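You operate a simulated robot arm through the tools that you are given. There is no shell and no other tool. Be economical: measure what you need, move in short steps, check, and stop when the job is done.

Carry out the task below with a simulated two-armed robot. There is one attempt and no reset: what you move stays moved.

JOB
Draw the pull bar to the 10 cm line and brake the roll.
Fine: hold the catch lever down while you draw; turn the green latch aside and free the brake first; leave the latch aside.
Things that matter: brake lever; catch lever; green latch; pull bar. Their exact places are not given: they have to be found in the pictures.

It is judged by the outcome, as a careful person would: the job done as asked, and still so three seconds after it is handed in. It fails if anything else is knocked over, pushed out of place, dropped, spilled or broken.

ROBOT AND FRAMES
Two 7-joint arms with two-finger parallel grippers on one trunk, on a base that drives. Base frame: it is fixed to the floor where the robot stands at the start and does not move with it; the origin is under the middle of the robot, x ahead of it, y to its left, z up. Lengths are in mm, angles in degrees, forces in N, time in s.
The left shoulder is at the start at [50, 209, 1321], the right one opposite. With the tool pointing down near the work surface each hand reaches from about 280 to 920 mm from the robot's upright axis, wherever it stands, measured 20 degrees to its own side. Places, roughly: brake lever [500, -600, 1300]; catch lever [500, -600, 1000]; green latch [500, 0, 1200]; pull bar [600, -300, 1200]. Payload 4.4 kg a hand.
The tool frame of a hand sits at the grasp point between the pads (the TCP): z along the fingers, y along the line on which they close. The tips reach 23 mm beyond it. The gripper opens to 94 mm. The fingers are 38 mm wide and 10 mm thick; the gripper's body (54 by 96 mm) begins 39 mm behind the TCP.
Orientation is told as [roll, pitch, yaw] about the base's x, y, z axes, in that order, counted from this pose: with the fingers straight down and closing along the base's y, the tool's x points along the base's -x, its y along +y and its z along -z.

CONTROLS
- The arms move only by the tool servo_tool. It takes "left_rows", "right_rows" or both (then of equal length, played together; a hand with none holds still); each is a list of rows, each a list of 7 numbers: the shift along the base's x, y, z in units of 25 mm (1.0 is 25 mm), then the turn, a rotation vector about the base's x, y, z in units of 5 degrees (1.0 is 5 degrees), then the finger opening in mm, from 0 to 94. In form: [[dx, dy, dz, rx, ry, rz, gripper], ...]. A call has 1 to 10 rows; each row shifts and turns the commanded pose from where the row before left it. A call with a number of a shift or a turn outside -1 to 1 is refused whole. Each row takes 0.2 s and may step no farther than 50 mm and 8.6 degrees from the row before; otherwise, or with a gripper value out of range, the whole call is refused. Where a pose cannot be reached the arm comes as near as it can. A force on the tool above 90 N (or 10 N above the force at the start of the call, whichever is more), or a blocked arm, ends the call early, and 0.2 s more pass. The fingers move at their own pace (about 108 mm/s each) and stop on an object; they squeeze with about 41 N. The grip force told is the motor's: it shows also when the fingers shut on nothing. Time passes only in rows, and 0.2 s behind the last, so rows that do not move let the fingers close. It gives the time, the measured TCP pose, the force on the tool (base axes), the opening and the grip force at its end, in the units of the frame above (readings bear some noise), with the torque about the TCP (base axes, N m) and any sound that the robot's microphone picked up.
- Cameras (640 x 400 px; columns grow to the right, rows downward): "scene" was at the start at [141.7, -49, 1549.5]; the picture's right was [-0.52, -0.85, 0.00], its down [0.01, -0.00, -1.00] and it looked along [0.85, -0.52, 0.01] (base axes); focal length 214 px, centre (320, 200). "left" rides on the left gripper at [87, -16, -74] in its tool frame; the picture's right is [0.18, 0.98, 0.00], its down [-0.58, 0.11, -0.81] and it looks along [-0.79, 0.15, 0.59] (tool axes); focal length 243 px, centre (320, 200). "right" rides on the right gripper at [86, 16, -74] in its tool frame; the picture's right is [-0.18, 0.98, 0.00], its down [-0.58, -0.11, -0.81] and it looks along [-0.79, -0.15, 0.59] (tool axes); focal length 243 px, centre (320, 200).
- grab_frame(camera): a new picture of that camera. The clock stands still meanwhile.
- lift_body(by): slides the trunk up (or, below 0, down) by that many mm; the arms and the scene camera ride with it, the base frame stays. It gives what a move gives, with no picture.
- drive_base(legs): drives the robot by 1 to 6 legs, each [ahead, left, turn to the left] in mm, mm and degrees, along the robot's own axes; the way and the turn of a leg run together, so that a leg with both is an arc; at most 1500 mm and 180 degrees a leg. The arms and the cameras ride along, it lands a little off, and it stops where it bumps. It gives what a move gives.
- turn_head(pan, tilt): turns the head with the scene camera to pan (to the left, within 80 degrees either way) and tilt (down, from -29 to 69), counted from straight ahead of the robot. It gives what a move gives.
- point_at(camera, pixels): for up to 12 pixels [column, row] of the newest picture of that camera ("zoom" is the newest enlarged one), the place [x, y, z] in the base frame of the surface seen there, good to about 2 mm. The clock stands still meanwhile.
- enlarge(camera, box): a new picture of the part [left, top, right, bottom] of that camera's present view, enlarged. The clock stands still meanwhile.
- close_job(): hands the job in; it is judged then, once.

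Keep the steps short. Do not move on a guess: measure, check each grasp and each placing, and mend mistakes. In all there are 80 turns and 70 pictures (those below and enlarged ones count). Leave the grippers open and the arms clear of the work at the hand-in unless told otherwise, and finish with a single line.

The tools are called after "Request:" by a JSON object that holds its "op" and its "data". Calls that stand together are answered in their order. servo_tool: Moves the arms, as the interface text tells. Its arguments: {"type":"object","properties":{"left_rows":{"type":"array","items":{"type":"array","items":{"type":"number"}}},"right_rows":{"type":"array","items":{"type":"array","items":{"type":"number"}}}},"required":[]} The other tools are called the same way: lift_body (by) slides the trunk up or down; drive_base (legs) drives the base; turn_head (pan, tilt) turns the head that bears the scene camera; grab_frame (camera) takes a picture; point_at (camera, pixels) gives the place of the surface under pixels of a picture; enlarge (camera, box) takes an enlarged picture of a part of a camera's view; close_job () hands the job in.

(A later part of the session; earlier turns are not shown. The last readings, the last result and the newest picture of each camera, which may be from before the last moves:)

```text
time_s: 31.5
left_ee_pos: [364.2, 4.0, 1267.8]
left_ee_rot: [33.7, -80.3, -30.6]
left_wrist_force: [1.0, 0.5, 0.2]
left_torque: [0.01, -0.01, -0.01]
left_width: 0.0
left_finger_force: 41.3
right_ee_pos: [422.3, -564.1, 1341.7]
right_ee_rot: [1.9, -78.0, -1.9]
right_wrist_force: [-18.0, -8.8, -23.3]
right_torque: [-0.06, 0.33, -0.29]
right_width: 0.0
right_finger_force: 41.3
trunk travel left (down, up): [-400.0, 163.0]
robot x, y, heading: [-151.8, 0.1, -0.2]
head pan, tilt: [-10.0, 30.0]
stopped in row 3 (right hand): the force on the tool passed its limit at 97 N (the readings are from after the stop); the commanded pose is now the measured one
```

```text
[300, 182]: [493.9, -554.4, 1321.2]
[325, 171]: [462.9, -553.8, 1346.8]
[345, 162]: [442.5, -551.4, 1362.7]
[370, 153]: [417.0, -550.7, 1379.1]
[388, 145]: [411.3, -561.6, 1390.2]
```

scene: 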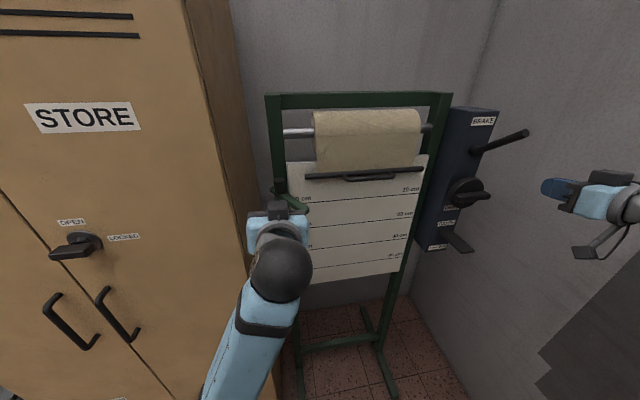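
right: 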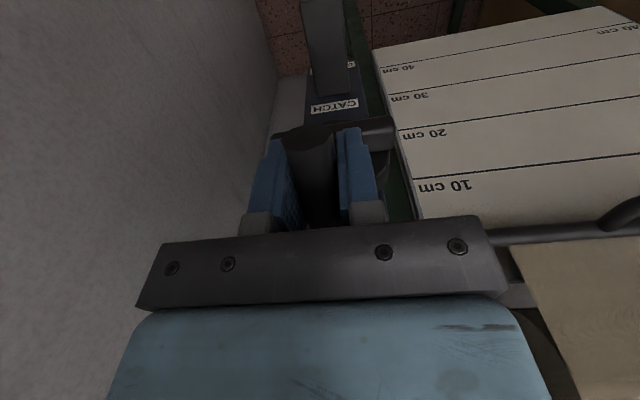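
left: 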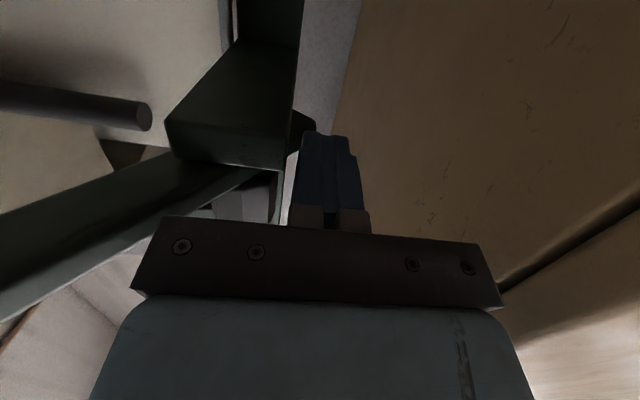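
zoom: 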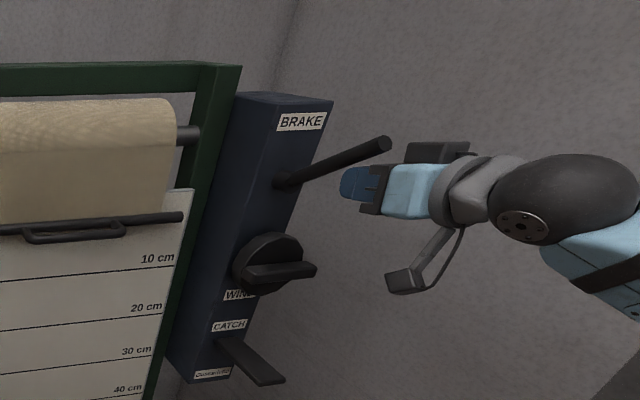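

The end stop is firm: the brake is free. Now back out, down, to above the catch lever.

Request:
{"op": "servo_tool", "data": {"right_rows": [[0, 0, -0.8, 0, 0, 0, 0], [-1, 0, -0.4, 0, 0, 0, 0], [-1, 0, -0.8, 0, 0, 0, 0], [-1, 0, -1, 0, 0, 0, 0], [-1, 0, -1, 0, 0, 0, 0], [0, 0, -1, 0, 0, 0, 0], [0, 0, -1, 0, 0, 0, 0], [0, 0, -1, 0, 0, 0, 0], [0, 0, -1, 0, 0, 0, 0], [0, 0, -1, 0, 0, 0, 0]]}}

Request:
{"op": "servo_tool", "data": {"right_rows": [[0, 0, -1, 0, 0, 0, 0], [0, 0, -0.5, 0, 0, 0, 0], [0, 0, 0, 0, 0, 0, 0]]}}

Request:
{"op": "grab_frame", "data": {"camera": "right"}}

Request:
{"op": "enlarge", "data": {"camera": "scene", "box": [420, 160, 580, 260]}}

Request:
{"op": "point_at", "data": {"camera": "zoom", "pixels": [[130, 270], [160, 300], [200, 345], [170, 290], [185, 320], [150, 320]]}}

```text
time_s: 33.7
left_ee_pos: [364.7, 6.7, 1266.5]
left_ee_rot: [32.6, -80.3, -29.5]
left_wrist_force: [0.3, 0.0, 0.3]
left_torque: [0.0, 0.0, 0.0]
left_width: 0.0
left_finger_force: 41.0
right_ee_pos: [326.6, -558.8, 1120.7]
right_ee_rot: [0.5, -78.6, -0.4]
right_wrist_force: [0.3, -0.6, 0.8]
right_torque: [0.0, 0.0, 0.0]
right_width: 0.2
right_finger_force: 40.8
trunk travel left (down, up): [-400.0, 163.0]
robot x, y, heading: [-150.5, 1.0, -0.2]
head pan, tilt: [-10.0, 30.0]
```

```text
time_s: 34.5
left_ee_pos: [363.4, 7.5, 1267.0]
left_ee_rot: [32.5, -80.5, -29.5]
left_wrist_force: [0.2, 0.3, 0.5]
left_torque: [0.06, 0.02, -0.03]
left_width: 0.2
left_finger_force: 41.1
right_ee_pos: [325.7, -558.4, 1084.1]
right_ee_rot: [0.6, -78.6, -0.4]
right_wrist_force: [0.5, 0.5, -0.9]
right_torque: [0.01, 0.01, 0.01]
right_width: 0.1
right_finger_force: 40.1
trunk travel left (down, up): [-400.0, 163.0]
robot x, y, heading: [-147.3, -2.3, -0.3]
head pan, tilt: [-10.0, 30.0]
```

```text
38 pictures are left
```

right: 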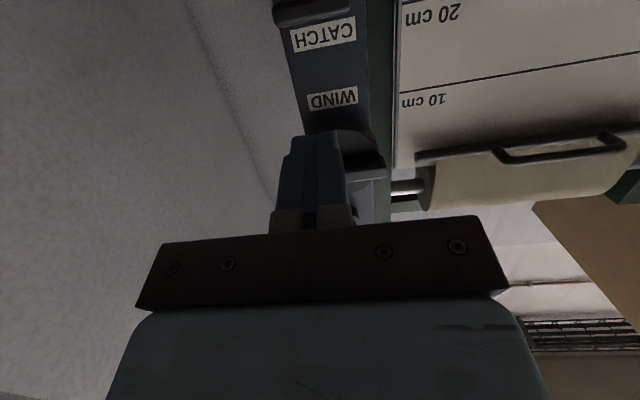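

```text
4.00 times, centred on (500, 210) of scene
```

zoom: 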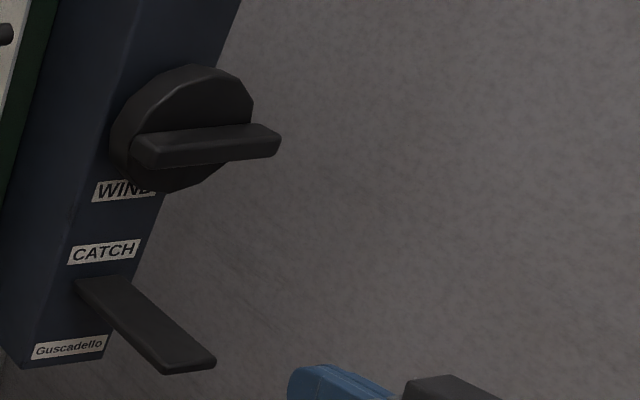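

```text
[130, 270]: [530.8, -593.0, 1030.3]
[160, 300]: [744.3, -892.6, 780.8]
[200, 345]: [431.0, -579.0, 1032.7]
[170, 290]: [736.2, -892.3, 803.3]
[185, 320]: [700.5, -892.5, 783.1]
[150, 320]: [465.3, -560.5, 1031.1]
```

Right: slide forward to hover over the catch (plate centre y≈-562, top z 1031). Left: move right past the latch tip (x≥420) at x≈360 while rolling 90° so the fingers close vertically.

Request:
{"op": "servo_tool", "data": {"right_rows": [[0.5, -0.15, 0, 0, 0, 0, 0], [0.5, 0, 0, 0, 0, 0, 0], [0.5, 0, 0, 0, 0, 0, 0], [0.5, 0, 0, 0, 0, 0, 0], [0.5, 0, 0, 0, 0, 0, 0], [0.5, 0, 0, 0, 0, 0, 0], [0.5, 0, 0, 0, 0, 0, 0], [0.4, 0, 0, 0, 0, 0, 0], [0, 0, 0, 0, 0, 0, 0], [0, 0, 0, 0, 0, 0, 0]], "left_rows": [[-0.2, -0.8, 0, 0, 0, 0, 0], [0, -1, 0, 1, 0, 0, 0], [0, -1, 0, 1, 0, 0, 0], [0, -1, 0, 1, 0, 0, 0], [0, -1, 0, 1, 0, 0, 0], [0, -1, 0, 1, 0, 0, 0], [0, -1, 0, 1, 0, 0, 0], [0, -1, 0, 1, 0, 0, 0], [0, -1, 0, 1, 0, 0, 0], [0, -1, 0, 1, 0, 0, 0]]}}

```text
time_s: 35.4
left_ee_pos: [389.2, -23.0, 1241.3]
left_ee_rot: [80.8, -65.7, -71.9]
left_wrist_force: [0.3, 0.7, 0.7]
left_torque: [0.0, 0.01, 0.01]
left_width: 0.0
left_finger_force: 41.0
right_ee_pos: [364.8, -560.5, 1084.3]
right_ee_rot: [0.6, -78.5, -0.4]
right_wrist_force: [0.7, -0.3, -0.3]
right_torque: [0.0, 0.06, 0.01]
right_width: 0.0
right_finger_force: 40.5
trunk travel left (down, up): [-400.0, 163.0]
robot x, y, heading: [-150.4, -2.5, -0.0]
head pan, tilt: [-10.0, 30.0]
stopped in row 4 (left hand): the arm was blocked; the commanded pose is now the measured one
```

Request:
{"op": "grab_frame", "data": {"camera": "scene"}}

Request:
{"op": "grab_frame", "data": {"camera": "left"}}

```text
36 pictures are left
```

scene: 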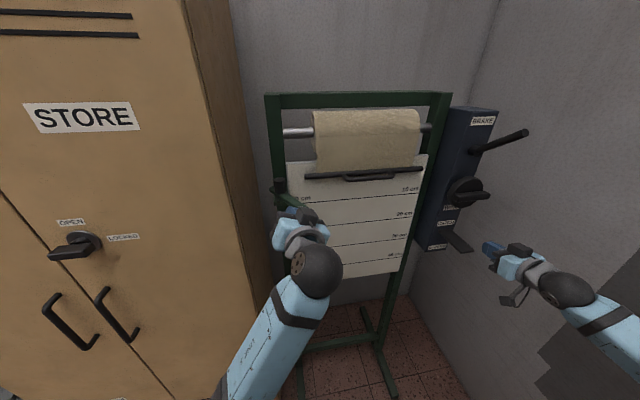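

```text
35 pictures are left
```

left: 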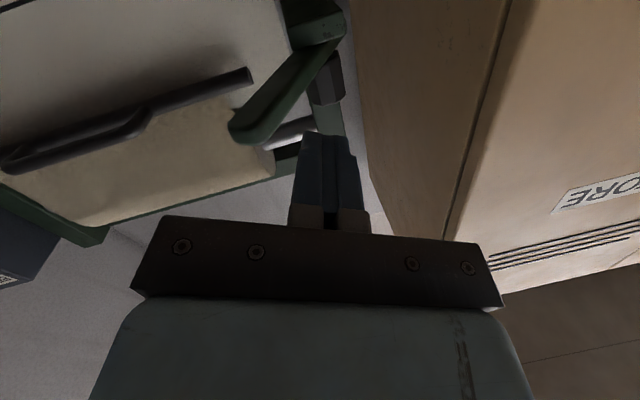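

The roll pushed the left wrist to its limit. New plan: undo the roll, rise above the latch, and grip the handle loop's left side arm (y≈-184) with fingers closing along y. Latch still aside.

Request:
{"op": "servo_tool", "data": {"left_rows": [[0, 0, 0.9, -1, 0, 0, 0], [0, 0, 0.9, -1, 0, 0, 0], [0, 0, 0.9, -1, 0, -0.5, 0], [0, -0.5, 0.5, -1, 0, -0.5, 0], [0, -1, 0, -0.8, 0, -0.5, 0], [0, -1, 0, 0, 0, -0.5, 0], [0, -1, 0, 0, 0, 0, 0], [0, -1, 0, 0, 0, 0, 0]]}}

Request:
{"op": "grab_frame", "data": {"camera": "scene"}}

```text
time_s: 36.1
left_ee_pos: [408.5, 20.7, 1250.2]
left_ee_rot: [78.7, -68.4, -66.7]
left_wrist_force: [-0.9, 0.4, -0.5]
left_torque: [0.0, 0.0, 0.02]
left_width: 0.0
left_finger_force: 40.5
right_ee_pos: [362.3, -561.0, 1085.3]
right_ee_rot: [0.6, -78.5, -0.4]
right_wrist_force: [0.0, -1.1, 0.3]
right_torque: [-0.03, 0.02, -0.04]
right_width: 0.0
right_finger_force: 41.4
trunk travel left (down, up): [-400.0, 163.0]
robot x, y, heading: [-147.5, 0.2, -0.1]
head pan, tilt: [-10.0, 30.0]
stopped in row 3 (left hand): the arm was blocked; the commanded pose is now the measured one
```

```text
34 pictures are left
```

scene: 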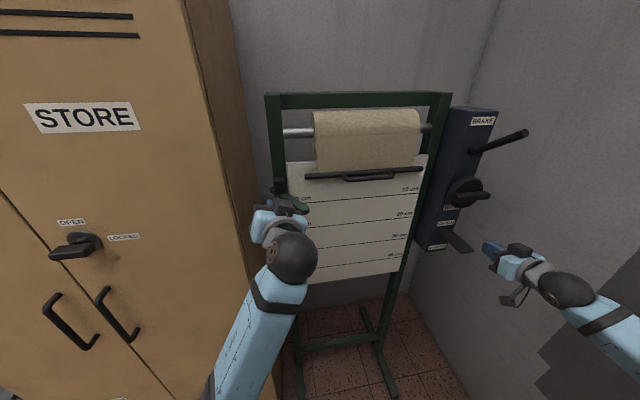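

The wrist limit is from the flat pitch close in. I pitch the hand back down first, in place, undoing the roll.

Request:
{"op": "servo_tool", "data": {"left_rows": [[0, 0, 0.3, 0, 1, 0, 0], [0, 0, 0.6, 0, 1, 0, 0], [0, 0, 0.8, 0, 1, 0, 0], [0, 0, 0.8, -0.5, 1, 0, 0]]}}

```text
time_s: 36.9
left_ee_pos: [426.9, 66.8, 1245.0]
left_ee_rot: [64.5, -54.7, -48.8]
left_wrist_force: [-0.4, 0.3, 0.8]
left_torque: [-0.02, 0.0, -0.03]
left_width: 0.2
left_finger_force: 41.0
right_ee_pos: [363.7, -561.6, 1083.6]
right_ee_rot: [0.5, -78.4, -0.5]
right_wrist_force: [-1.2, -0.4, 0.1]
right_torque: [0.01, 0.03, 0.05]
right_width: 0.1
right_finger_force: 41.3
trunk travel left (down, up): [-400.0, 163.0]
robot x, y, heading: [-147.0, -2.4, 0.2]
head pan, tilt: [-10.0, 30.0]
stopped in row 3 (left hand): the arm was blocked; the commanded pose is now the measured one
```

Request:
{"op": "turn_head", "data": {"pan": 25, "tilt": 50}}

Request:
{"op": "grab_frame", "data": {"camera": "scene"}}

```text
time_s: 37.9
left_ee_pos: [425.5, 65.8, 1245.4]
left_ee_rot: [64.5, -54.7, -48.7]
left_wrist_force: [0.1, -0.1, -1.3]
left_torque: [-0.03, -0.02, -0.01]
left_width: 0.1
left_finger_force: 41.4
right_ee_pos: [363.3, -561.3, 1084.3]
right_ee_rot: [0.6, -78.4, -0.3]
right_wrist_force: [0.0, -0.9, -0.3]
right_torque: [0.02, 0.03, 0.0]
right_width: 0.0
right_finger_force: 41.3
trunk travel left (down, up): [-400.0, 163.0]
robot x, y, heading: [-147.1, -0.7, 0.1]
head pan, tilt: [25.0, 50.0]
```

```text
33 pictures are left
```

scene: 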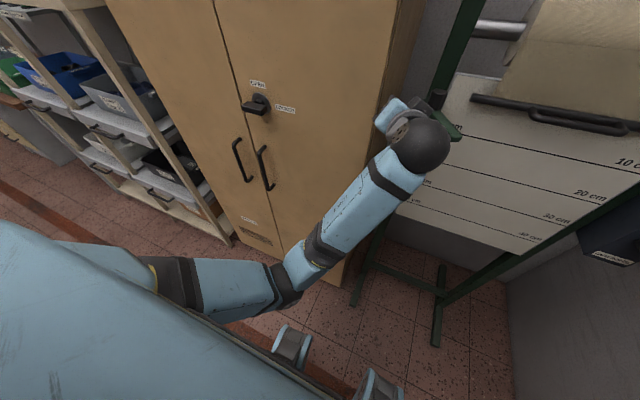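

The elbow has dropped low and inward and is jammed there. I back the base 200 mm for free space to untangle the left arm.

Request:
{"op": "drive_base", "data": {"legs": [[-200, 0, 0]]}}

Request:
{"op": "servo_tool", "data": {"left_rows": [[0.5, 0.3, 0.3, 0, 0.5, 0, 0], [0.5, 0.3, 0.5, 0, 0.8, 0, 0], [0.3, 0.3, 0.8, 0, 1, 0, 0], [0, 0.3, 1, 0, 1, 0, 0], [0, 0.3, 1, 0, 1, 0, 0], [0, 0.3, 1, 0, 1, 0, 0]]}}

Request:
{"op": "grab_frame", "data": {"camera": "scene"}}

```text
time_s: 39.5
left_ee_pos: [230.1, 68.9, 1245.5]
left_ee_rot: [64.5, -54.7, -48.5]
left_wrist_force: [0.7, -0.4, 0.4]
left_torque: [-0.02, 0.04, 0.01]
left_width: 0.0
left_finger_force: 40.9
right_ee_pos: [171.0, -558.2, 1085.0]
right_ee_rot: [0.6, -78.5, -0.2]
right_wrist_force: [0.0, -0.5, -0.3]
right_torque: [0.0, 0.0, 0.01]
right_width: 0.1
right_finger_force: 41.0
trunk travel left (down, up): [-400.0, 163.0]
robot x, y, heading: [-343.4, -0.3, 0.2]
head pan, tilt: [25.0, 50.0]
```

```text
time_s: 40.9
left_ee_pos: [264.3, 127.4, 1357.2]
left_ee_rot: [41.9, -33.4, -31.0]
left_wrist_force: [0.4, -0.2, 0.5]
left_torque: [-0.01, 0.0, -0.02]
left_width: 0.1
left_finger_force: 41.3
right_ee_pos: [171.7, -559.7, 1085.3]
right_ee_rot: [0.7, -78.5, -0.2]
right_wrist_force: [0.1, -0.8, -0.8]
right_torque: [-0.01, -0.02, -0.01]
right_width: 0.0
right_finger_force: 40.7
trunk travel left (down, up): [-400.0, 163.0]
robot x, y, heading: [-342.7, 0.4, 0.3]
head pan, tilt: [25.0, 50.0]
```

```text
32 pictures are left
```

scene: 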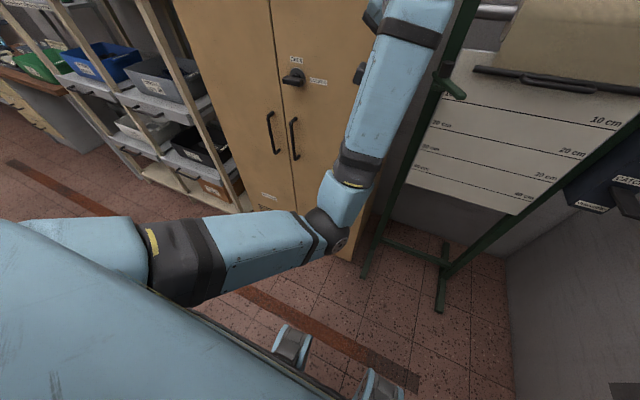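

Free now. I level the left hand's roll to neutral with 50° forward pitch and move toward the handle loop's left side arm, staying in front.

Request:
{"op": "servo_tool", "data": {"left_rows": [[0, -0.6, 0.5, -0.98, -0.2, 0.06, 0], [0, -0.8, 0, -0.98, -0.2, 0.06, 0], [0, -1, 0, -0.98, -0.2, 0.06, 0], [0, -1, 0, -0.98, -0.2, 0.06, 0], [0, -1, 0, -0.98, -0.2, 0.06, 0], [0, -1, 0, -0.98, -0.2, 0.06, 0], [0.2, -1, 0, -0.98, -0.2, 0.06, 0], [0.6, -1, 0, 0, 0, 0, 0], [0.8, -1, 0, 0, 0, 0, 0], [0.8, -1, 0, 0, 0, 0, 0]]}}

Request:
{"op": "turn_head", "data": {"pan": -10, "tilt": 25}}

Request:
{"op": "grab_frame", "data": {"camera": "scene"}}

```text
time_s: 43.0
left_ee_pos: [334.8, -119.0, 1365.9]
left_ee_rot: [-2.0, -50.9, 0.4]
left_wrist_force: [0.1, 0.2, -0.5]
left_torque: [-0.01, 0.01, -0.03]
left_width: 0.1
left_finger_force: 40.8
left hand out of reach, approached as far as the arm can: row 1, 2
right_ee_pos: [171.8, -558.2, 1084.1]
right_ee_rot: [0.6, -78.6, -0.2]
right_wrist_force: [-0.2, -0.2, -1.9]
right_torque: [-0.01, -0.03, 0.0]
right_width: 0.0
right_finger_force: 40.9
trunk travel left (down, up): [-400.0, 163.0]
robot x, y, heading: [-344.3, 3.4, 0.5]
head pan, tilt: [25.0, 50.0]
```

```text
time_s: 44.1
left_ee_pos: [335.7, -116.8, 1367.0]
left_ee_rot: [-2.0, -50.9, 0.5]
left_wrist_force: [0.8, -0.1, -0.5]
left_torque: [-0.02, -0.03, 0.0]
left_width: 0.0
left_finger_force: 41.1
right_ee_pos: [170.5, -558.9, 1084.5]
right_ee_rot: [0.5, -78.6, -0.1]
right_wrist_force: [1.4, -0.6, 1.1]
right_torque: [0.02, -0.04, -0.03]
right_width: 0.1
right_finger_force: 40.2
trunk travel left (down, up): [-400.0, 163.0]
robot x, y, heading: [-339.7, 1.2, 0.2]
head pan, tilt: [-10.0, 25.0]
```

```text
31 pictures are left
```

scene: 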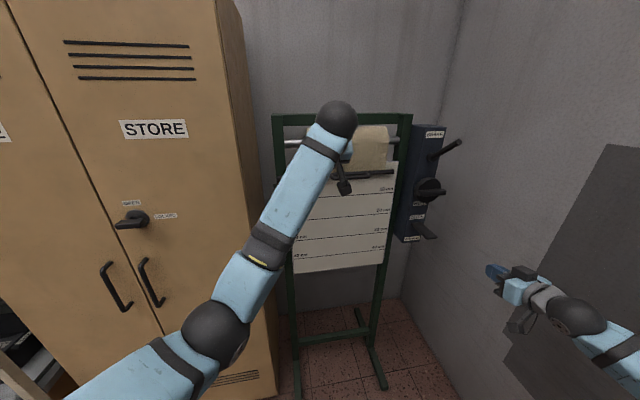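

Both hands advance: left to above the loop's side arm, fingers open; right forward to hover over the catch.

Request:
{"op": "servo_tool", "data": {"left_rows": [[0.5, -0.3, -0.1, 0, 0, 0, 30], [0.5, -0.3, -0.2, 0, 0, 0, 50], [0.5, -0.3, -0.2, 0, 0, 0, 50], [0.5, -0.3, -0.2, 0, 0, 0, 50], [0.5, -0.3, -0.2, 0, 0, 0, 50], [0.5, -0.3, -0.2, 0, 0, 0, 50], [0.5, -0.3, -0.2, 0, 0, 0, 50], [0.5, -0.3, -0.3, 0, 0, 0, 50], [0.5, -0.3, -0.3, 0, 0, 0, 50], [0.5, -0.1, -0.3, 0, 0, 0, 50]], "right_rows": [[1, 0, 0, 0, 0, 0, 0], [1, 0, 0, 0, 0, 0, 0], [1, 0, 0, 0, 0, 0, 0], [1, 0, 0, 0, 0, 0, 0], [1, 0, 0, 0, 0, 0, 0], [1, 0, 0, 0, 0, 0, 0], [1, 0, 0, 0, 0, 0, 0], [1, 0, 0, 0, 0, 0, 0], [1, -0.1, 0, 0, 0, 0, 0], [1, 0, 0, 0, 0, 0, 0]]}}

Request:
{"op": "grab_frame", "data": {"camera": "left"}}

Request:
{"op": "grab_frame", "data": {"camera": "scene"}}

```text
time_s: 46.3
left_ee_pos: [460.8, -185.6, 1309.0]
left_ee_rot: [-1.9, -50.9, 0.5]
left_wrist_force: [0.3, -0.9, 0.2]
left_torque: [0.0, -0.01, -0.02]
left_width: 49.9
left_finger_force: 0.0
right_ee_pos: [419.7, -561.3, 1086.3]
right_ee_rot: [0.6, -78.3, 0.0]
right_wrist_force: [0.2, -0.1, -0.5]
right_torque: [0.01, 0.04, 0.01]
right_width: 0.1
right_finger_force: 41.2
trunk travel left (down, up): [-400.0, 163.0]
robot x, y, heading: [-345.7, -2.6, 0.2]
head pan, tilt: [-10.0, 25.0]
```

```text
30 pictures are left
```

left: 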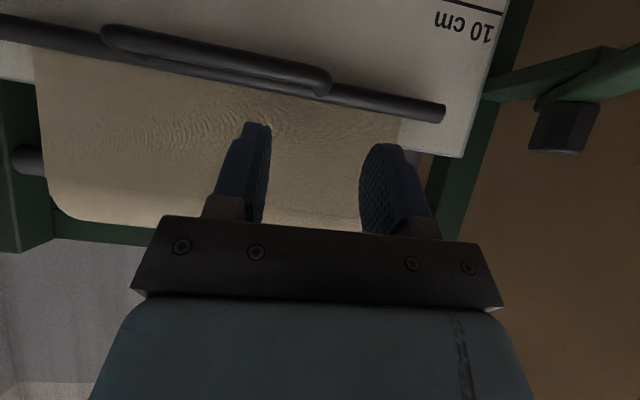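

```text
29 pictures are left
```

scene: 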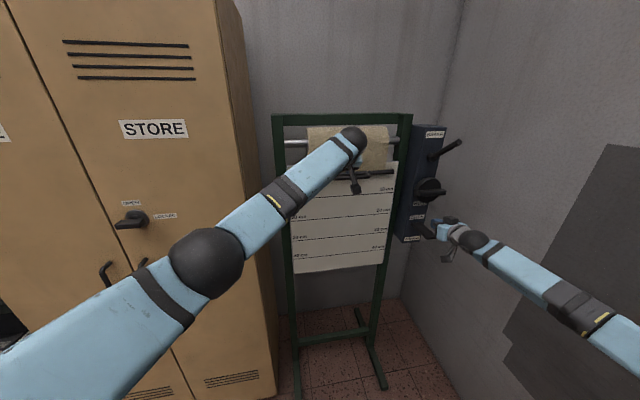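

Request:
{"op": "point_at", "data": {"camera": "left", "pixels": [[322, 72], [322, 82], [318, 92], [330, 78], [300, 70], [440, 112], [380, 100], [250, 130], [200, 45]]}}

```text
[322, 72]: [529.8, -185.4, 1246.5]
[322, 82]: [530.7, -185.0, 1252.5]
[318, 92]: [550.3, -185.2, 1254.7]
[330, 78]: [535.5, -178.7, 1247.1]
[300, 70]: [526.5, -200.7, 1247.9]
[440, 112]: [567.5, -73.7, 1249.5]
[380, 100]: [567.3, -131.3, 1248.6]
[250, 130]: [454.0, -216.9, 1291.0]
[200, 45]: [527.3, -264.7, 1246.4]
```

The loop's front rod blocks gripping the side arm this way. I'll instead roll the hand about its own axis 90° (pure wrist turn) so the fingers close across the front rod; first back off a bit and try negative direction.

Request:
{"op": "servo_tool", "data": {"left_rows": [[-0.8, 0, 0.3, 0, 0, 0, 50], [-0.4, -0.3, 0, -0.777, 0, 0.63, 50], [0, -0.3, 0, -0.777, 0, 0.63, 50], [0, -0.3, 0, -0.777, 0, 0.63, 50], [0, -0.3, 0, -0.777, 0, 0.63, 50], [0, -0.3, 0, -0.777, 0, 0.63, 50], [0, -0.3, 0, -0.777, 0, 0.63, 50], [0, -0.3, 0, -0.777, 0, 0.63, 50], [0, -0.3, 0, -0.777, 0, 0.63, 50], [0, 0, 0, -0.777, 0, 0.63, 50]]}}

```text
time_s: 48.5
left_ee_pos: [443.8, -220.1, 1320.0]
left_ee_rot: [-42.8, -32.9, 58.2]
left_wrist_force: [0.3, 0.5, 0.3]
left_torque: [0.0, 0.0, -0.01]
left_width: 49.7
left_finger_force: 0.2
left hand out of reach, approached as far as the arm can: row 8
right_ee_pos: [418.8, -560.3, 1086.5]
right_ee_rot: [0.6, -78.5, 0.1]
right_wrist_force: [-0.5, 0.0, 0.6]
right_torque: [0.01, -0.02, -0.03]
right_width: 0.0
right_finger_force: 40.7
trunk travel left (down, up): [-400.0, 163.0]
robot x, y, heading: [-342.9, 2.0, 0.2]
head pan, tilt: [-10.0, 25.0]
```

45° turned as commanded. Continue.

Request:
{"op": "servo_tool", "data": {"left_rows": [[0, 0, 0, -0.777, 0, 0.63, 50], [0, 0, 0, -0.777, 0, 0.63, 50], [0, 0, 0, -0.777, 0, 0.63, 50], [0, 0, 0, -0.777, 0, 0.63, 50], [0, 0, 0, -0.777, 0, 0.63, 50], [0, 0, 0, -0.777, 0, 0.63, 50], [0, 0, 0, -0.777, 0, 0.63, 50], [0, 0, 0, -0.777, 0, 0.63, 50], [0, 0, 0, -0.777, 0, 0.63, 50]]}}

Request:
{"op": "grab_frame", "data": {"camera": "left"}}

Request:
{"op": "grab_frame", "data": {"camera": "scene"}}

```text
time_s: 50.5
left_ee_pos: [444.2, -217.2, 1320.0]
left_ee_rot: [-52.5, 0.5, 90.2]
left_wrist_force: [-0.5, 0.8, -0.2]
left_torque: [0.03, 0.01, 0.01]
left_width: 49.9
left_finger_force: 0.0
left hand out of reach, approached as far as the arm can: row 6
right_ee_pos: [418.5, -560.9, 1085.8]
right_ee_rot: [0.7, -78.5, -0.1]
right_wrist_force: [-0.1, 0.2, 0.9]
right_torque: [0.0, -0.02, -0.03]
right_width: 0.0
right_finger_force: 41.1
trunk travel left (down, up): [-400.0, 163.0]
robot x, y, heading: [-346.5, 0.0, 0.2]
head pan, tilt: [-10.0, 25.0]
```

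```text
28 pictures are left
```

left: 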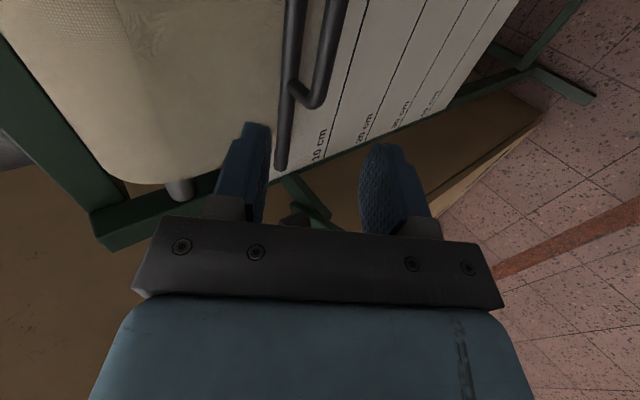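

```text
27 pictures are left
```

scene: 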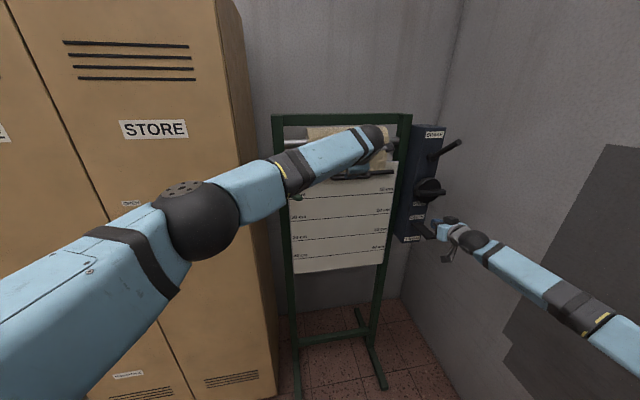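

The hand is now ideally oriented (closing across the rod). Shift to the loop's middle (y≈-250), narrow to 38 mm and approach along the finger axis.

Request:
{"op": "servo_tool", "data": {"left_rows": [[0, -0.7, 0, 0, 0, 0, 38], [0, -0.65, 0, 0, 0, 0, 38], [0.7, 0, -0.6, 0, 0, 0, 38], [0.7, 0, -0.6, 0, 0, 0, 38], [0.6, 0, -0.5, 0, 0, 0, 38], [0.5, 0, -0.5, 0, 0, 0, 38], [0, 0, 0, 0, 0, 0, 38]]}}

Request:
{"op": "grab_frame", "data": {"camera": "left"}}

```text
time_s: 52.1
left_ee_pos: [488.8, -184.2, 1280.2]
left_ee_rot: [-52.5, 0.4, 90.1]
left_wrist_force: [-0.5, 0.0, -0.5]
left_torque: [0.03, 0.01, 0.01]
left_width: 37.9
left_finger_force: 0.1
left hand out of reach, approached as far as the arm can: row 1, 2, 3, 4, 5, 6
right_ee_pos: [419.3, -561.6, 1086.1]
right_ee_rot: [0.7, -78.4, -0.1]
right_wrist_force: [-0.4, -0.4, -0.3]
right_torque: [0.01, 0.01, 0.0]
right_width: 0.0
right_finger_force: 40.9
trunk travel left (down, up): [-400.0, 163.0]
robot x, y, heading: [-340.0, -1.5, 0.5]
head pan, tilt: [-10.0, 25.0]
```

```text
26 pictures are left
```

left: 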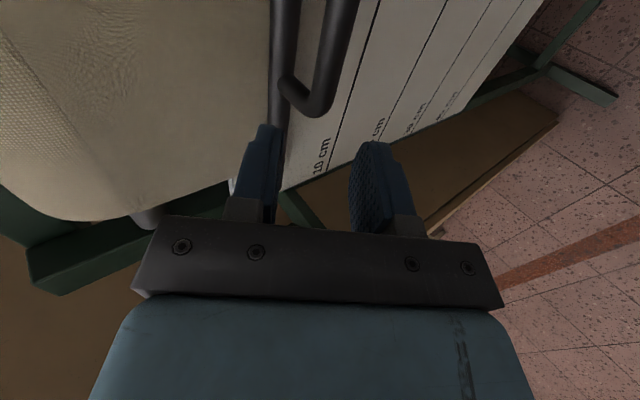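

The left arm is at its reach; I'll retract both hands ~160 mm and drive the base forward 120 mm.

Request:
{"op": "servo_tool", "data": {"left_rows": [[-1, 0, 0.5, 0, 0, 0, 38], [-1, 0, 0.5, 0, 0, 0, 38], [-1, 0, 0.5, 0, 0, 0, 38], [-1, 0, 0.5, 0, 0, 0, 38], [-1, 0, 0.3, 0, 0, 0, 38], [-1, 0, 0, 0, 0, 0, 38], [-1, 0, 0, 0, 0, 0, 38]], "right_rows": [[-1, 0, 0, 0, 0, 0, 0], [-1, 0, 0, 0, 0, 0, 0], [-1, 0, 0, 0, 0, 0, 0], [-1, 0, 0, 0, 0, 0, 0], [-1, 0, 0, 0, 0, 0, 0], [-1, 0, 0, 0, 0, 0, 0], [0, 0, 0, 0, 0, 0, 0]]}}

```text
time_s: 53.7
left_ee_pos: [317.6, -185.4, 1339.2]
left_ee_rot: [-52.5, 0.5, 90.2]
left_wrist_force: [-0.3, -0.3, 0.0]
left_torque: [-0.01, 0.04, 0.0]
left_width: 38.0
left_finger_force: 0.1
right_ee_pos: [270.7, -561.6, 1082.6]
right_ee_rot: [0.7, -78.4, -0.1]
right_wrist_force: [0.5, 0.1, -0.4]
right_torque: [0.0, 0.01, 0.0]
right_width: 0.0
right_finger_force: 40.9
trunk travel left (down, up): [-400.0, 163.0]
robot x, y, heading: [-343.1, -0.4, 0.4]
head pan, tilt: [-10.0, 25.0]
```

Request:
{"op": "drive_base", "data": {"legs": [[120, 0, 0]]}}

Request:
{"op": "servo_tool", "data": {"left_rows": [[0, -0.7, 0, 0, 0, 0, 38], [0, -0.7, 0, 0, 0, 0, 38], [0, -0.7, 0, 0, 0, 0, 38], [0, -0.5, 0, 0, 0, 0, 38]]}}

```text
time_s: 54.9
left_ee_pos: [436.1, -184.0, 1338.6]
left_ee_rot: [-52.4, 0.4, 90.3]
left_wrist_force: [-0.3, 0.4, -0.2]
left_torque: [-0.03, 0.01, -0.01]
left_width: 38.1
left_finger_force: 0.1
right_ee_pos: [389.1, -560.1, 1084.7]
right_ee_rot: [0.7, -78.6, 0.0]
right_wrist_force: [0.7, 0.0, 0.1]
right_torque: [0.03, 0.03, -0.01]
right_width: 0.2
right_finger_force: 40.9
trunk travel left (down, up): [-400.0, 163.0]
robot x, y, heading: [-225.0, -0.2, 0.6]
head pan, tilt: [-10.0, 25.0]
```

```text
time_s: 55.9
left_ee_pos: [437.2, -249.1, 1337.5]
left_ee_rot: [-52.5, 0.4, 90.3]
left_wrist_force: [0.3, 0.0, -0.5]
left_torque: [0.02, -0.01, 0.0]
left_width: 38.1
left_finger_force: 0.1
right_ee_pos: [390.0, -560.3, 1084.2]
right_ee_rot: [0.6, -78.5, -0.1]
right_wrist_force: [0.3, 0.4, -0.9]
right_torque: [-0.01, -0.03, -0.01]
right_width: 0.0
right_finger_force: 41.3
trunk travel left (down, up): [-400.0, 163.0]
robot x, y, heading: [-227.7, -0.5, 0.5]
head pan, tilt: [-10.0, 25.0]
```

Good reach now. Approach the rod, stopping ~20 mm short; right advances over the catch.

Request:
{"op": "servo_tool", "data": {"left_rows": [[0, 0, -0.9, 0, 0, 0, 38], [0.6, 0, -0.45, 0, 0, 0, 38], [0.6, 0, -0.45, 0, 0, 0, 38], [0.6, 0, -0.45, 0, 0, 0, 38], [0.6, 0, -0.45, 0, 0, 0, 38], [0.3, 0, -0.25, 0, 0, 0, 38], [0, 0, 0, 0, 0, 0, 38]], "right_rows": [[0.5, -0.05, 0, 0, 0, 0, 0], [0.5, 0, 0, 0, 0, 0, 0], [0.4, 0, 0, 0, 0, 0, 0], [0, 0, -0.3, 0, 0, 0, 0], [0, 0, -0.3, 0, 0, 0, 0], [0, 0, 0, 0, 0, 0, 0], [0, 0, 0, 0, 0, 0, 0]]}}

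Request:
{"op": "grab_frame", "data": {"camera": "left"}}

Request:
{"op": "grab_frame", "data": {"camera": "scene"}}

```text
time_s: 57.5
left_ee_pos: [501.9, -248.5, 1263.8]
left_ee_rot: [-52.5, 0.4, 90.2]
left_wrist_force: [0.0, 0.3, -0.1]
left_torque: [0.0, -0.02, 0.03]
left_width: 37.9
left_finger_force: 0.1
right_ee_pos: [425.1, -560.8, 1068.2]
right_ee_rot: [0.5, -78.4, 0.1]
right_wrist_force: [-0.1, 0.1, -0.1]
right_torque: [-0.01, 0.0, 0.02]
right_width: 0.2
right_finger_force: 41.2
trunk travel left (down, up): [-400.0, 163.0]
robot x, y, heading: [-225.0, 2.9, 0.6]
head pan, tilt: [-10.0, 25.0]
```

```text
25 pictures are left
```

left: 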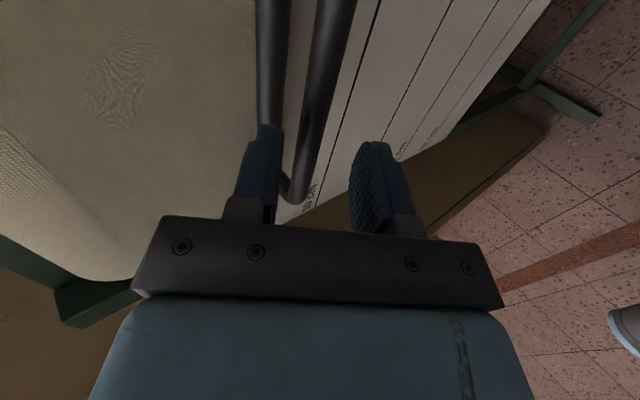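

```text
24 pictures are left
```

scene: 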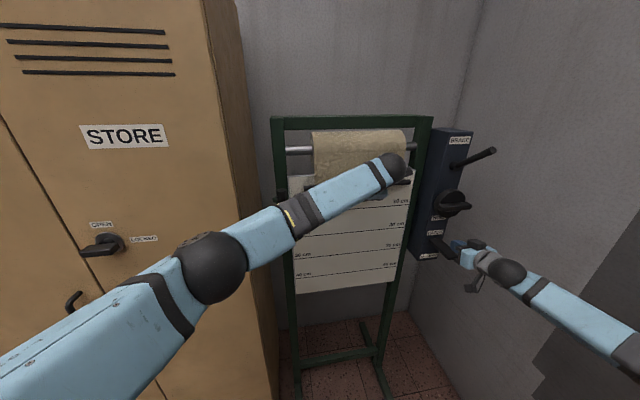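

The front rod lies between the fingers, the upper finger on the inner side. Advance the last ~20 mm and close.

Request:
{"op": "servo_tool", "data": {"left_rows": [[0.35, 0, -0.27, 0, 0, 0, 38], [0.35, 0, -0.27, 0, 0, 0, 38], [0, 0, 0, 0, 0, 0, 10], [0, 0, 0, 0, 0, 0, 5], [0, 0, 0, 0, 0, 0, 5]]}}

Request:
{"op": "grab_frame", "data": {"camera": "left"}}

```text
time_s: 58.7
left_ee_pos: [520.4, -248.5, 1253.7]
left_ee_rot: [-52.8, 0.4, 90.2]
left_wrist_force: [22.4, -6.9, 26.0]
left_torque: [0.36, -0.41, -0.57]
left_width: 20.5
left_finger_force: 17.1
right_ee_pos: [427.2, -561.7, 1068.6]
right_ee_rot: [0.6, -78.6, 0.0]
right_wrist_force: [0.0, 0.7, -0.8]
right_torque: [0.0, 0.03, 0.03]
right_width: 0.0
right_finger_force: 40.7
trunk travel left (down, up): [-400.0, 163.0]
robot x, y, heading: [-222.2, 0.8, 0.2]
head pan, tilt: [-10.0, 25.0]
```

```text
23 pictures are left
```

left: 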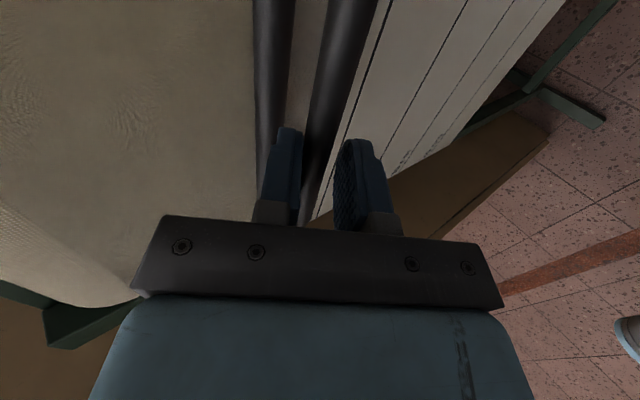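

Only the upper finger touches; shift the hand 4 mm toward it and finish closing.

Request:
{"op": "servo_tool", "data": {"left_rows": [[0.1, 0, 0.13, 0, 0, 0, 20], [0, 0, 0, 0, 0, 0, 0], [0, 0, 0, 0, 0, 0, 0]]}}

```text
time_s: 59.5
left_ee_pos: [523.4, -246.8, 1256.0]
left_ee_rot: [-52.6, 0.3, 90.3]
left_wrist_force: [21.3, -4.8, 23.9]
left_torque: [1.4, -0.41, -0.25]
left_width: 13.4
left_finger_force: 45.0
right_ee_pos: [426.9, -560.0, 1069.1]
right_ee_rot: [0.5, -78.4, 0.0]
right_wrist_force: [0.1, -0.4, 0.2]
right_torque: [-0.03, 0.0, 0.0]
right_width: 0.0
right_finger_force: 41.0
trunk travel left (down, up): [-400.0, 163.0]
robot x, y, heading: [-226.0, 2.0, 0.4]
head pan, tilt: [-10.0, 25.0]
```

Rod gripped (13.4 mm). Now press the catch lever down with the right hand in small steps, relaxing the left's load.

Request:
{"op": "servo_tool", "data": {"right_rows": [[0, 0, -0.3, 0, 0, 0, 0], [0, 0, -0.3, 0, 0, 0, 0], [0, 0, -0.2, 0, 0, 0, 0], [0, 0, -0.2, 0, 0, 0, 0], [0, 0, -0.2, 0, 0, 0, 0]], "left_rows": [[0.06, 0, 0.08, 0, 0, 0, 0], [0, 0, 0, 0, 0, 0, 0], [0, 0, 0, 0, 0, 0, 0], [0, 0, 0, 0, 0, 0, 0], [0, 0, 0, 0, 0, 0, 0]]}}

Request:
{"op": "enlarge", "data": {"camera": "scene", "box": [390, 120, 550, 300]}}

```text
time_s: 60.7
left_ee_pos: [522.7, -248.9, 1256.2]
left_ee_rot: [-52.6, 0.4, 90.2]
left_wrist_force: [30.7, -6.9, 30.5]
left_torque: [1.13, -0.48, -0.67]
left_width: 13.6
left_finger_force: 45.0
right_ee_pos: [423.7, -561.7, 1040.2]
right_ee_rot: [0.2, -78.5, 0.3]
right_wrist_force: [0.2, 1.5, 3.4]
right_torque: [-0.01, -0.08, 0.07]
right_width: 0.0
right_finger_force: 40.8
trunk travel left (down, up): [-400.0, 163.0]
robot x, y, heading: [-223.5, 1.5, 0.3]
head pan, tilt: [-10.0, 25.0]
```

```text
2.22 times, centred on (470, 210) of scene
```

zoom: 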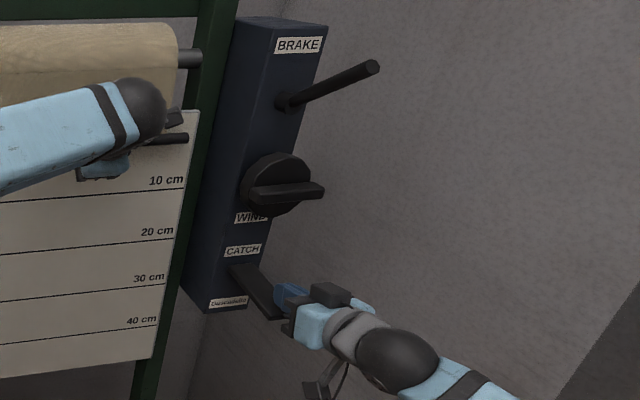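

Catch lever is moving (3 N). Continue pressing until it meets its end.

Request:
{"op": "servo_tool", "data": {"right_rows": [[0, 0, -0.3, 0, 0, 0, 0], [0, 0, -0.3, 0, 0, 0, 0], [0, 0, -0.3, 0, 0, 0, 0], [0, 0, 0, 0, 0, 0, 0]]}}

```text
time_s: 61.7
left_ee_pos: [522.2, -247.9, 1252.6]
left_ee_rot: [-52.3, 0.4, 90.2]
left_wrist_force: [8.8, 4.1, -5.2]
left_torque: [1.79, 0.01, 0.31]
left_width: 13.3
left_finger_force: 44.8
right_ee_pos: [426.2, -560.5, 1016.0]
right_ee_rot: [0.5, -78.4, 0.0]
right_wrist_force: [0.2, 0.1, 5.1]
right_torque: [0.0, -0.1, 0.02]
right_width: 0.3
right_finger_force: 41.5
trunk travel left (down, up): [-400.0, 163.0]
robot x, y, heading: [-229.6, -0.7, 0.5]
head pan, tilt: [-10.0, 25.0]
```

The left force dropped as the catch let go. One more press, then draw the bar down ~25 mm as a test.

Request:
{"op": "servo_tool", "data": {"right_rows": [[0, 0, -0.3, 0, 0, 0, 0], [0, 0, 0, 0, 0, 0, 0], [0, 0, 0, 0, 0, 0, 0], [0, 0, 0, 0, 0, 0, 0], [0, 0, 0, 0, 0, 0, 0]], "left_rows": [[0, 0, 0, 0, 0, 0, 0], [0, 0, -0.25, 0, 0, 0, 0], [0, 0, -0.25, 0, 0, 0, 0], [0, 0, -0.25, 0, 0, 0, 0], [0, 0, -0.25, 0, 0, 0, 0]]}}

Request:
{"op": "enlarge", "data": {"camera": "scene", "box": [270, 120, 510, 300]}}

```text
time_s: 62.9
left_ee_pos: [522.6, -246.2, 1232.7]
left_ee_rot: [-52.6, 0.4, 89.9]
left_wrist_force: [5.5, -22.1, 0.0]
left_torque: [-0.13, -0.01, -1.7]
left_width: 13.7
left_finger_force: 45.0
left hand out of reach, approached as far as the arm can: row 3
right_ee_pos: [422.9, -562.1, 1012.3]
right_ee_rot: [0.3, -78.8, 0.1]
right_wrist_force: [-2.0, 2.8, 31.5]
right_torque: [0.08, -0.52, 0.06]
right_width: 0.0
right_finger_force: 41.0
trunk travel left (down, up): [-400.0, 163.0]
robot x, y, heading: [-225.2, 2.7, 0.2]
head pan, tilt: [-10.0, 25.0]
```

```text
2.22 times, centred on (390, 210) of scene
```

zoom: 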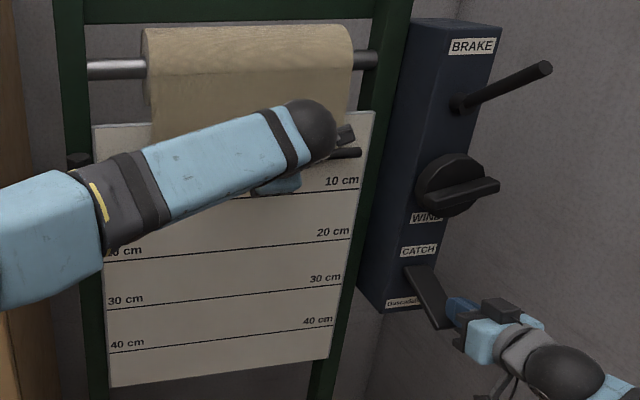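

The bar draws freely with catch at its stop. Draw another 45 mm.

Request:
{"op": "servo_tool", "data": {"left_rows": [[0, 0, -0.3, 0, 0, 0, 0], [0, 0, -0.3, 0, 0, 0, 0], [0, 0, -0.3, 0, 0, 0, 0], [0, 0, -0.3, 0, 0, 0, 0], [0, 0, -0.3, 0, 0, 0, 0], [0, 0, -0.3, 0, 0, 0, 0], [0, 0, 0, 0, 0, 0, 0]]}}

```text
time_s: 64.5
left_ee_pos: [522.7, -247.0, 1189.0]
left_ee_rot: [-52.7, 0.4, 90.1]
left_wrist_force: [-3.2, -30.0, -3.2]
left_torque: [0.56, 0.06, -0.8]
left_width: 13.4
left_finger_force: 45.2
right_ee_pos: [423.4, -563.5, 1012.4]
right_ee_rot: [1.1, -78.9, -0.4]
right_wrist_force: [-3.3, 1.7, 33.3]
right_torque: [0.04, -0.56, 0.03]
right_width: 0.0
right_finger_force: 41.0
trunk travel left (down, up): [-400.0, 163.0]
robot x, y, heading: [-225.1, 5.4, 0.5]
head pan, tilt: [-10.0, 25.0]
```

Going well. I measure the bar against the line at its visible ends.

Request:
{"op": "enlarge", "data": {"camera": "scene", "box": [270, 160, 430, 260]}}

```text
4.00 times, centred on (350, 210) of scene
```

zoom: 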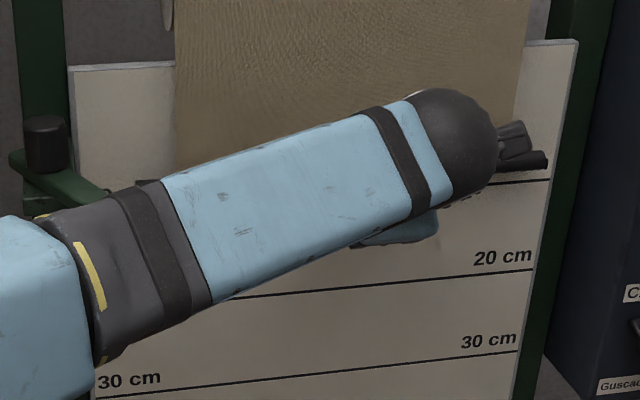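

Request:
{"op": "point_at", "data": {"camera": "zoom", "pixels": [[540, 155], [540, 160], [540, 165], [525, 162], [545, 180], [530, 181]]}}

```text
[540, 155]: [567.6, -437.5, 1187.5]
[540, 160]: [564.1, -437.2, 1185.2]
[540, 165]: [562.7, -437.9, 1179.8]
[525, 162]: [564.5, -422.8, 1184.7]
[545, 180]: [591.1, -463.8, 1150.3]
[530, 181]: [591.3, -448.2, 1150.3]
```

Bar centre is ≈1181; the line 1150. Draw 29 mm more.

Request:
{"op": "servo_tool", "data": {"left_rows": [[0, 0, -0.3, 0, 0, 0, 0], [0, 0, -0.3, 0, 0, 0, 0], [0, 0, -0.3, 0, 0, 0, 0], [0, 0, -0.26, 0, 0, 0, 0], [0, 0, 0, 0, 0, 0, 0]]}}

Request:
{"op": "enlarge", "data": {"camera": "scene", "box": [370, 180, 430, 220]}}

```text
time_s: 65.7
left_ee_pos: [522.9, -246.4, 1159.3]
left_ee_rot: [-52.6, 0.4, 90.1]
left_wrist_force: [6.2, -33.5, -0.3]
left_torque: [0.57, -0.05, -0.81]
left_width: 13.5
left_finger_force: 45.3
right_ee_pos: [423.5, -564.2, 1013.0]
right_ee_rot: [1.0, -78.7, -0.4]
right_wrist_force: [-10.5, 2.3, 34.9]
right_torque: [0.05, -0.38, 0.02]
right_width: 0.0
right_finger_force: 41.1
trunk travel left (down, up): [-400.0, 163.0]
robot x, y, heading: [-223.2, -1.6, 0.2]
head pan, tilt: [-10.0, 25.0]
```

```text
10.00 times, centred on (400, 200) of scene
```

zoom: 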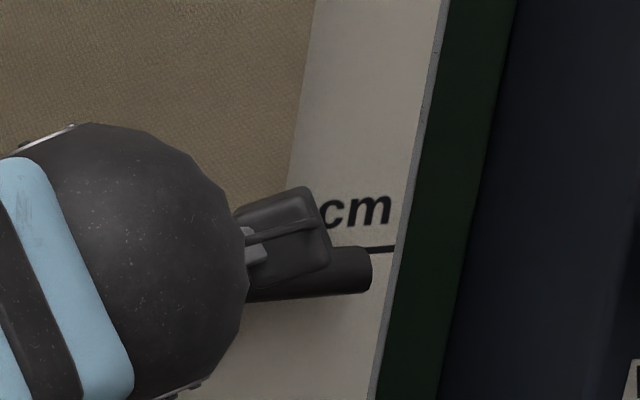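

Request:
{"op": "point_at", "data": {"camera": "zoom", "pixels": [[350, 250], [350, 258], [350, 266], [350, 274], [350, 282], [350, 290], [382, 249]]}}

```text
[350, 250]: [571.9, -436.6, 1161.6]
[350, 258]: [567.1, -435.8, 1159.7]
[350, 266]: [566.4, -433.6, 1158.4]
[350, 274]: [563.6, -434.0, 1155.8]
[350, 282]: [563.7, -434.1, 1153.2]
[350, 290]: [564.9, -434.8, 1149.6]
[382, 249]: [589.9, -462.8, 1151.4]
```

Bar centre ≈1153, line ≈1150.5. Nudge 2.5 mm lower, then release the catch gently while the left holds.

Request:
{"op": "servo_tool", "data": {"left_rows": [[0, 0, -0.1, 0, 0, 0, 0], [0, 0, 0, 0, 0, 0, 0]]}}

Request:
{"op": "enlarge", "data": {"camera": "scene", "box": [370, 180, 430, 220]}}

Request:
{"op": "point_at", "data": {"camera": "zoom", "pixels": [[350, 250], [350, 258], [350, 266], [350, 274], [350, 282], [350, 290], [350, 298], [384, 249]]}}

```text
time_s: 66.3
left_ee_pos: [522.0, -246.1, 1158.0]
left_ee_rot: [-52.7, 0.3, 90.1]
left_wrist_force: [6.4, -33.5, -1.6]
left_torque: [0.5, -0.05, -0.92]
left_width: 13.3
left_finger_force: 44.9
right_ee_pos: [422.2, -562.5, 1012.2]
right_ee_rot: [1.0, -78.9, -0.4]
right_wrist_force: [-11.4, 2.3, 35.7]
right_torque: [0.01, -0.38, 0.06]
right_width: 0.0
right_finger_force: 41.3
trunk travel left (down, up): [-400.0, 163.0]
robot x, y, heading: [-225.7, 0.4, 0.4]
head pan, tilt: [-10.0, 25.0]
```

```text
10.00 times, centred on (400, 200) of scene
```

zoom: 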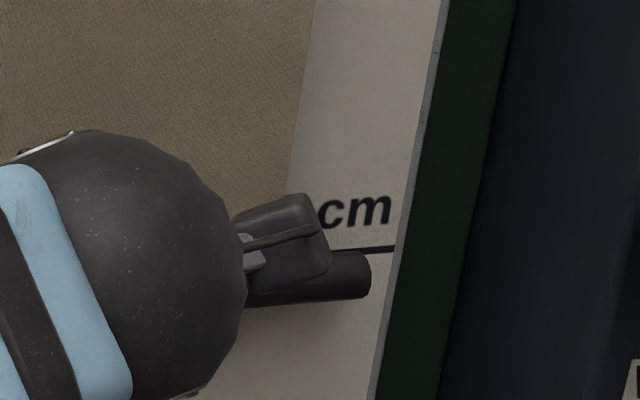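

```text
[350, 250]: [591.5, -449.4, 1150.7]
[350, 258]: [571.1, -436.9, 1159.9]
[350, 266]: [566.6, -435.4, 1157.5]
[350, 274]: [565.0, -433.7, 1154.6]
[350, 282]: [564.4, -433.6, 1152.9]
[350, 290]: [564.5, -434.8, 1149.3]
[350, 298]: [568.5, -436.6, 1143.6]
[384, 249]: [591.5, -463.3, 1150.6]
```

Bar is on the line (centre ≈1150.7). Left keeps holding; right releases the catch: up a little, back out, and up above the brake lever.

Request:
{"op": "servo_tool", "data": {"right_rows": [[0, 0, 0.5, 0, 0, 0, 0], [0, 0, 0.7, 0, 0, 0, 0], [0, 0, 0.7, 0, 0, 0, 0], [-1, 0, 0.3, 0, 0, 0, 0], [-1, 0, 0.3, 0, 0, 0, 0], [-1, 0, 0.5, 0, 0, 0, 0], [-1, 0, 1, 0, 0, 0, 0], [0, 0, 1, 0, 0, 0, 0], [0, 0, 1, 0, 0, 0, 0], [0, 0, 1, 0, 0, 0, 0]]}}

Request:
{"op": "servo_tool", "data": {"right_rows": [[0, 0, 1, 0, 0, 0, 0], [0, 0, 1, 0, 0, 0, 0], [0, 0, 1, 0, 0, 0, 0], [0, 0, 1, 0, 0, 0, 0], [0, 0, 1, 0, 0, 0, 0], [0, 0, 1, 0, 0, 0, 0], [0, 0, 1, 0, 0, 0, 0], [0, 0, 1, 0, 0, 0, 0], [0, 0, 1, 0, 0, 0, 0], [0, 0, 0.8, 0, 0, 0, 0]]}}

```text
time_s: 68.5
left_ee_pos: [523.4, -246.5, 1156.8]
left_ee_rot: [-52.7, 0.3, 90.1]
left_wrist_force: [-28.7, -9.1, -0.9]
left_torque: [0.78, 0.27, -0.58]
left_width: 13.4
left_finger_force: 45.1
right_ee_pos: [321.8, -563.0, 1183.8]
right_ee_rot: [1.2, -78.7, -0.7]
right_wrist_force: [0.4, -0.9, 0.3]
right_torque: [-0.01, -0.02, 0.0]
right_width: 0.0
right_finger_force: 41.3
trunk travel left (down, up): [-400.0, 163.0]
robot x, y, heading: [-221.8, 2.1, 0.4]
head pan, tilt: [-10.0, 25.0]
```

```text
time_s: 70.7
left_ee_pos: [522.5, -245.6, 1157.3]
left_ee_rot: [-52.7, 0.3, 90.2]
left_wrist_force: [-28.1, -8.8, -2.9]
left_torque: [0.63, 0.25, -0.81]
left_width: 13.3
left_finger_force: 45.1
right_ee_pos: [320.3, -564.1, 1429.5]
right_ee_rot: [1.1, -78.8, -0.6]
right_wrist_force: [0.4, -0.8, -0.1]
right_torque: [0.02, 0.0, -0.01]
right_width: 0.1
right_finger_force: 40.6
trunk travel left (down, up): [-400.0, 163.0]
robot x, y, heading: [-224.7, 4.1, 0.4]
head pan, tilt: [-10.0, 25.0]
```

Now forward over the lever tip, then press down to the original braked position.

Request:
{"op": "servo_tool", "data": {"right_rows": [[0.8, 0.1, 0.4, 0, 0, 0, 0], [0.8, 0, 0, 0, 0, 0, 0], [0.8, 0, 0, 0, 0, 0, 0], [0.8, 0, 0, 0, 0, 0, 0], [0.8, 0, 0, 0, 0, 0, 0], [0, 0, -0.5, 0, 0, 0, 0], [0, 0, -0.5, 0, 0, 0, 0], [0, 0, -0.5, 0, 0, 0, 0], [0, 0, -0.5, 0, 0, 0, 0]]}}

Request:
{"op": "enlarge", "data": {"camera": "scene", "box": [390, 100, 550, 280]}}

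```text
time_s: 72.7
left_ee_pos: [523.2, -245.4, 1157.0]
left_ee_rot: [-52.7, 0.2, 90.2]
left_wrist_force: [-27.9, -8.9, -2.3]
left_torque: [0.45, 0.27, -1.04]
left_width: 13.7
left_finger_force: 45.2
right_ee_pos: [420.5, -560.3, 1391.1]
right_ee_rot: [1.0, -78.7, -0.3]
right_wrist_force: [-0.2, -0.2, 0.2]
right_torque: [0.0, 0.03, 0.0]
right_width: 0.1
right_finger_force: 41.3
trunk travel left (down, up): [-400.0, 163.0]
robot x, y, heading: [-226.0, -0.7, 0.4]
head pan, tilt: [-10.0, 25.0]
```

```text
2.22 times, centred on (470, 190) of scene
```

zoom: 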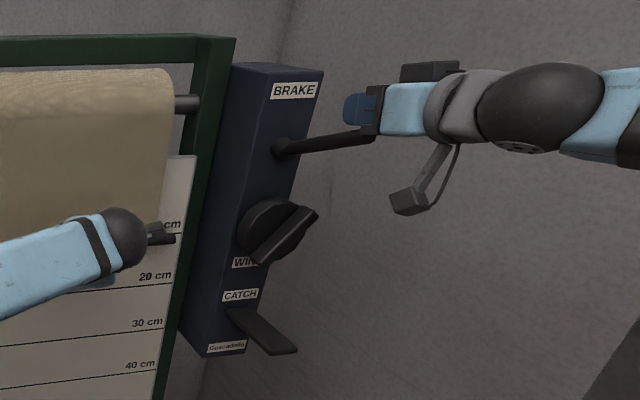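

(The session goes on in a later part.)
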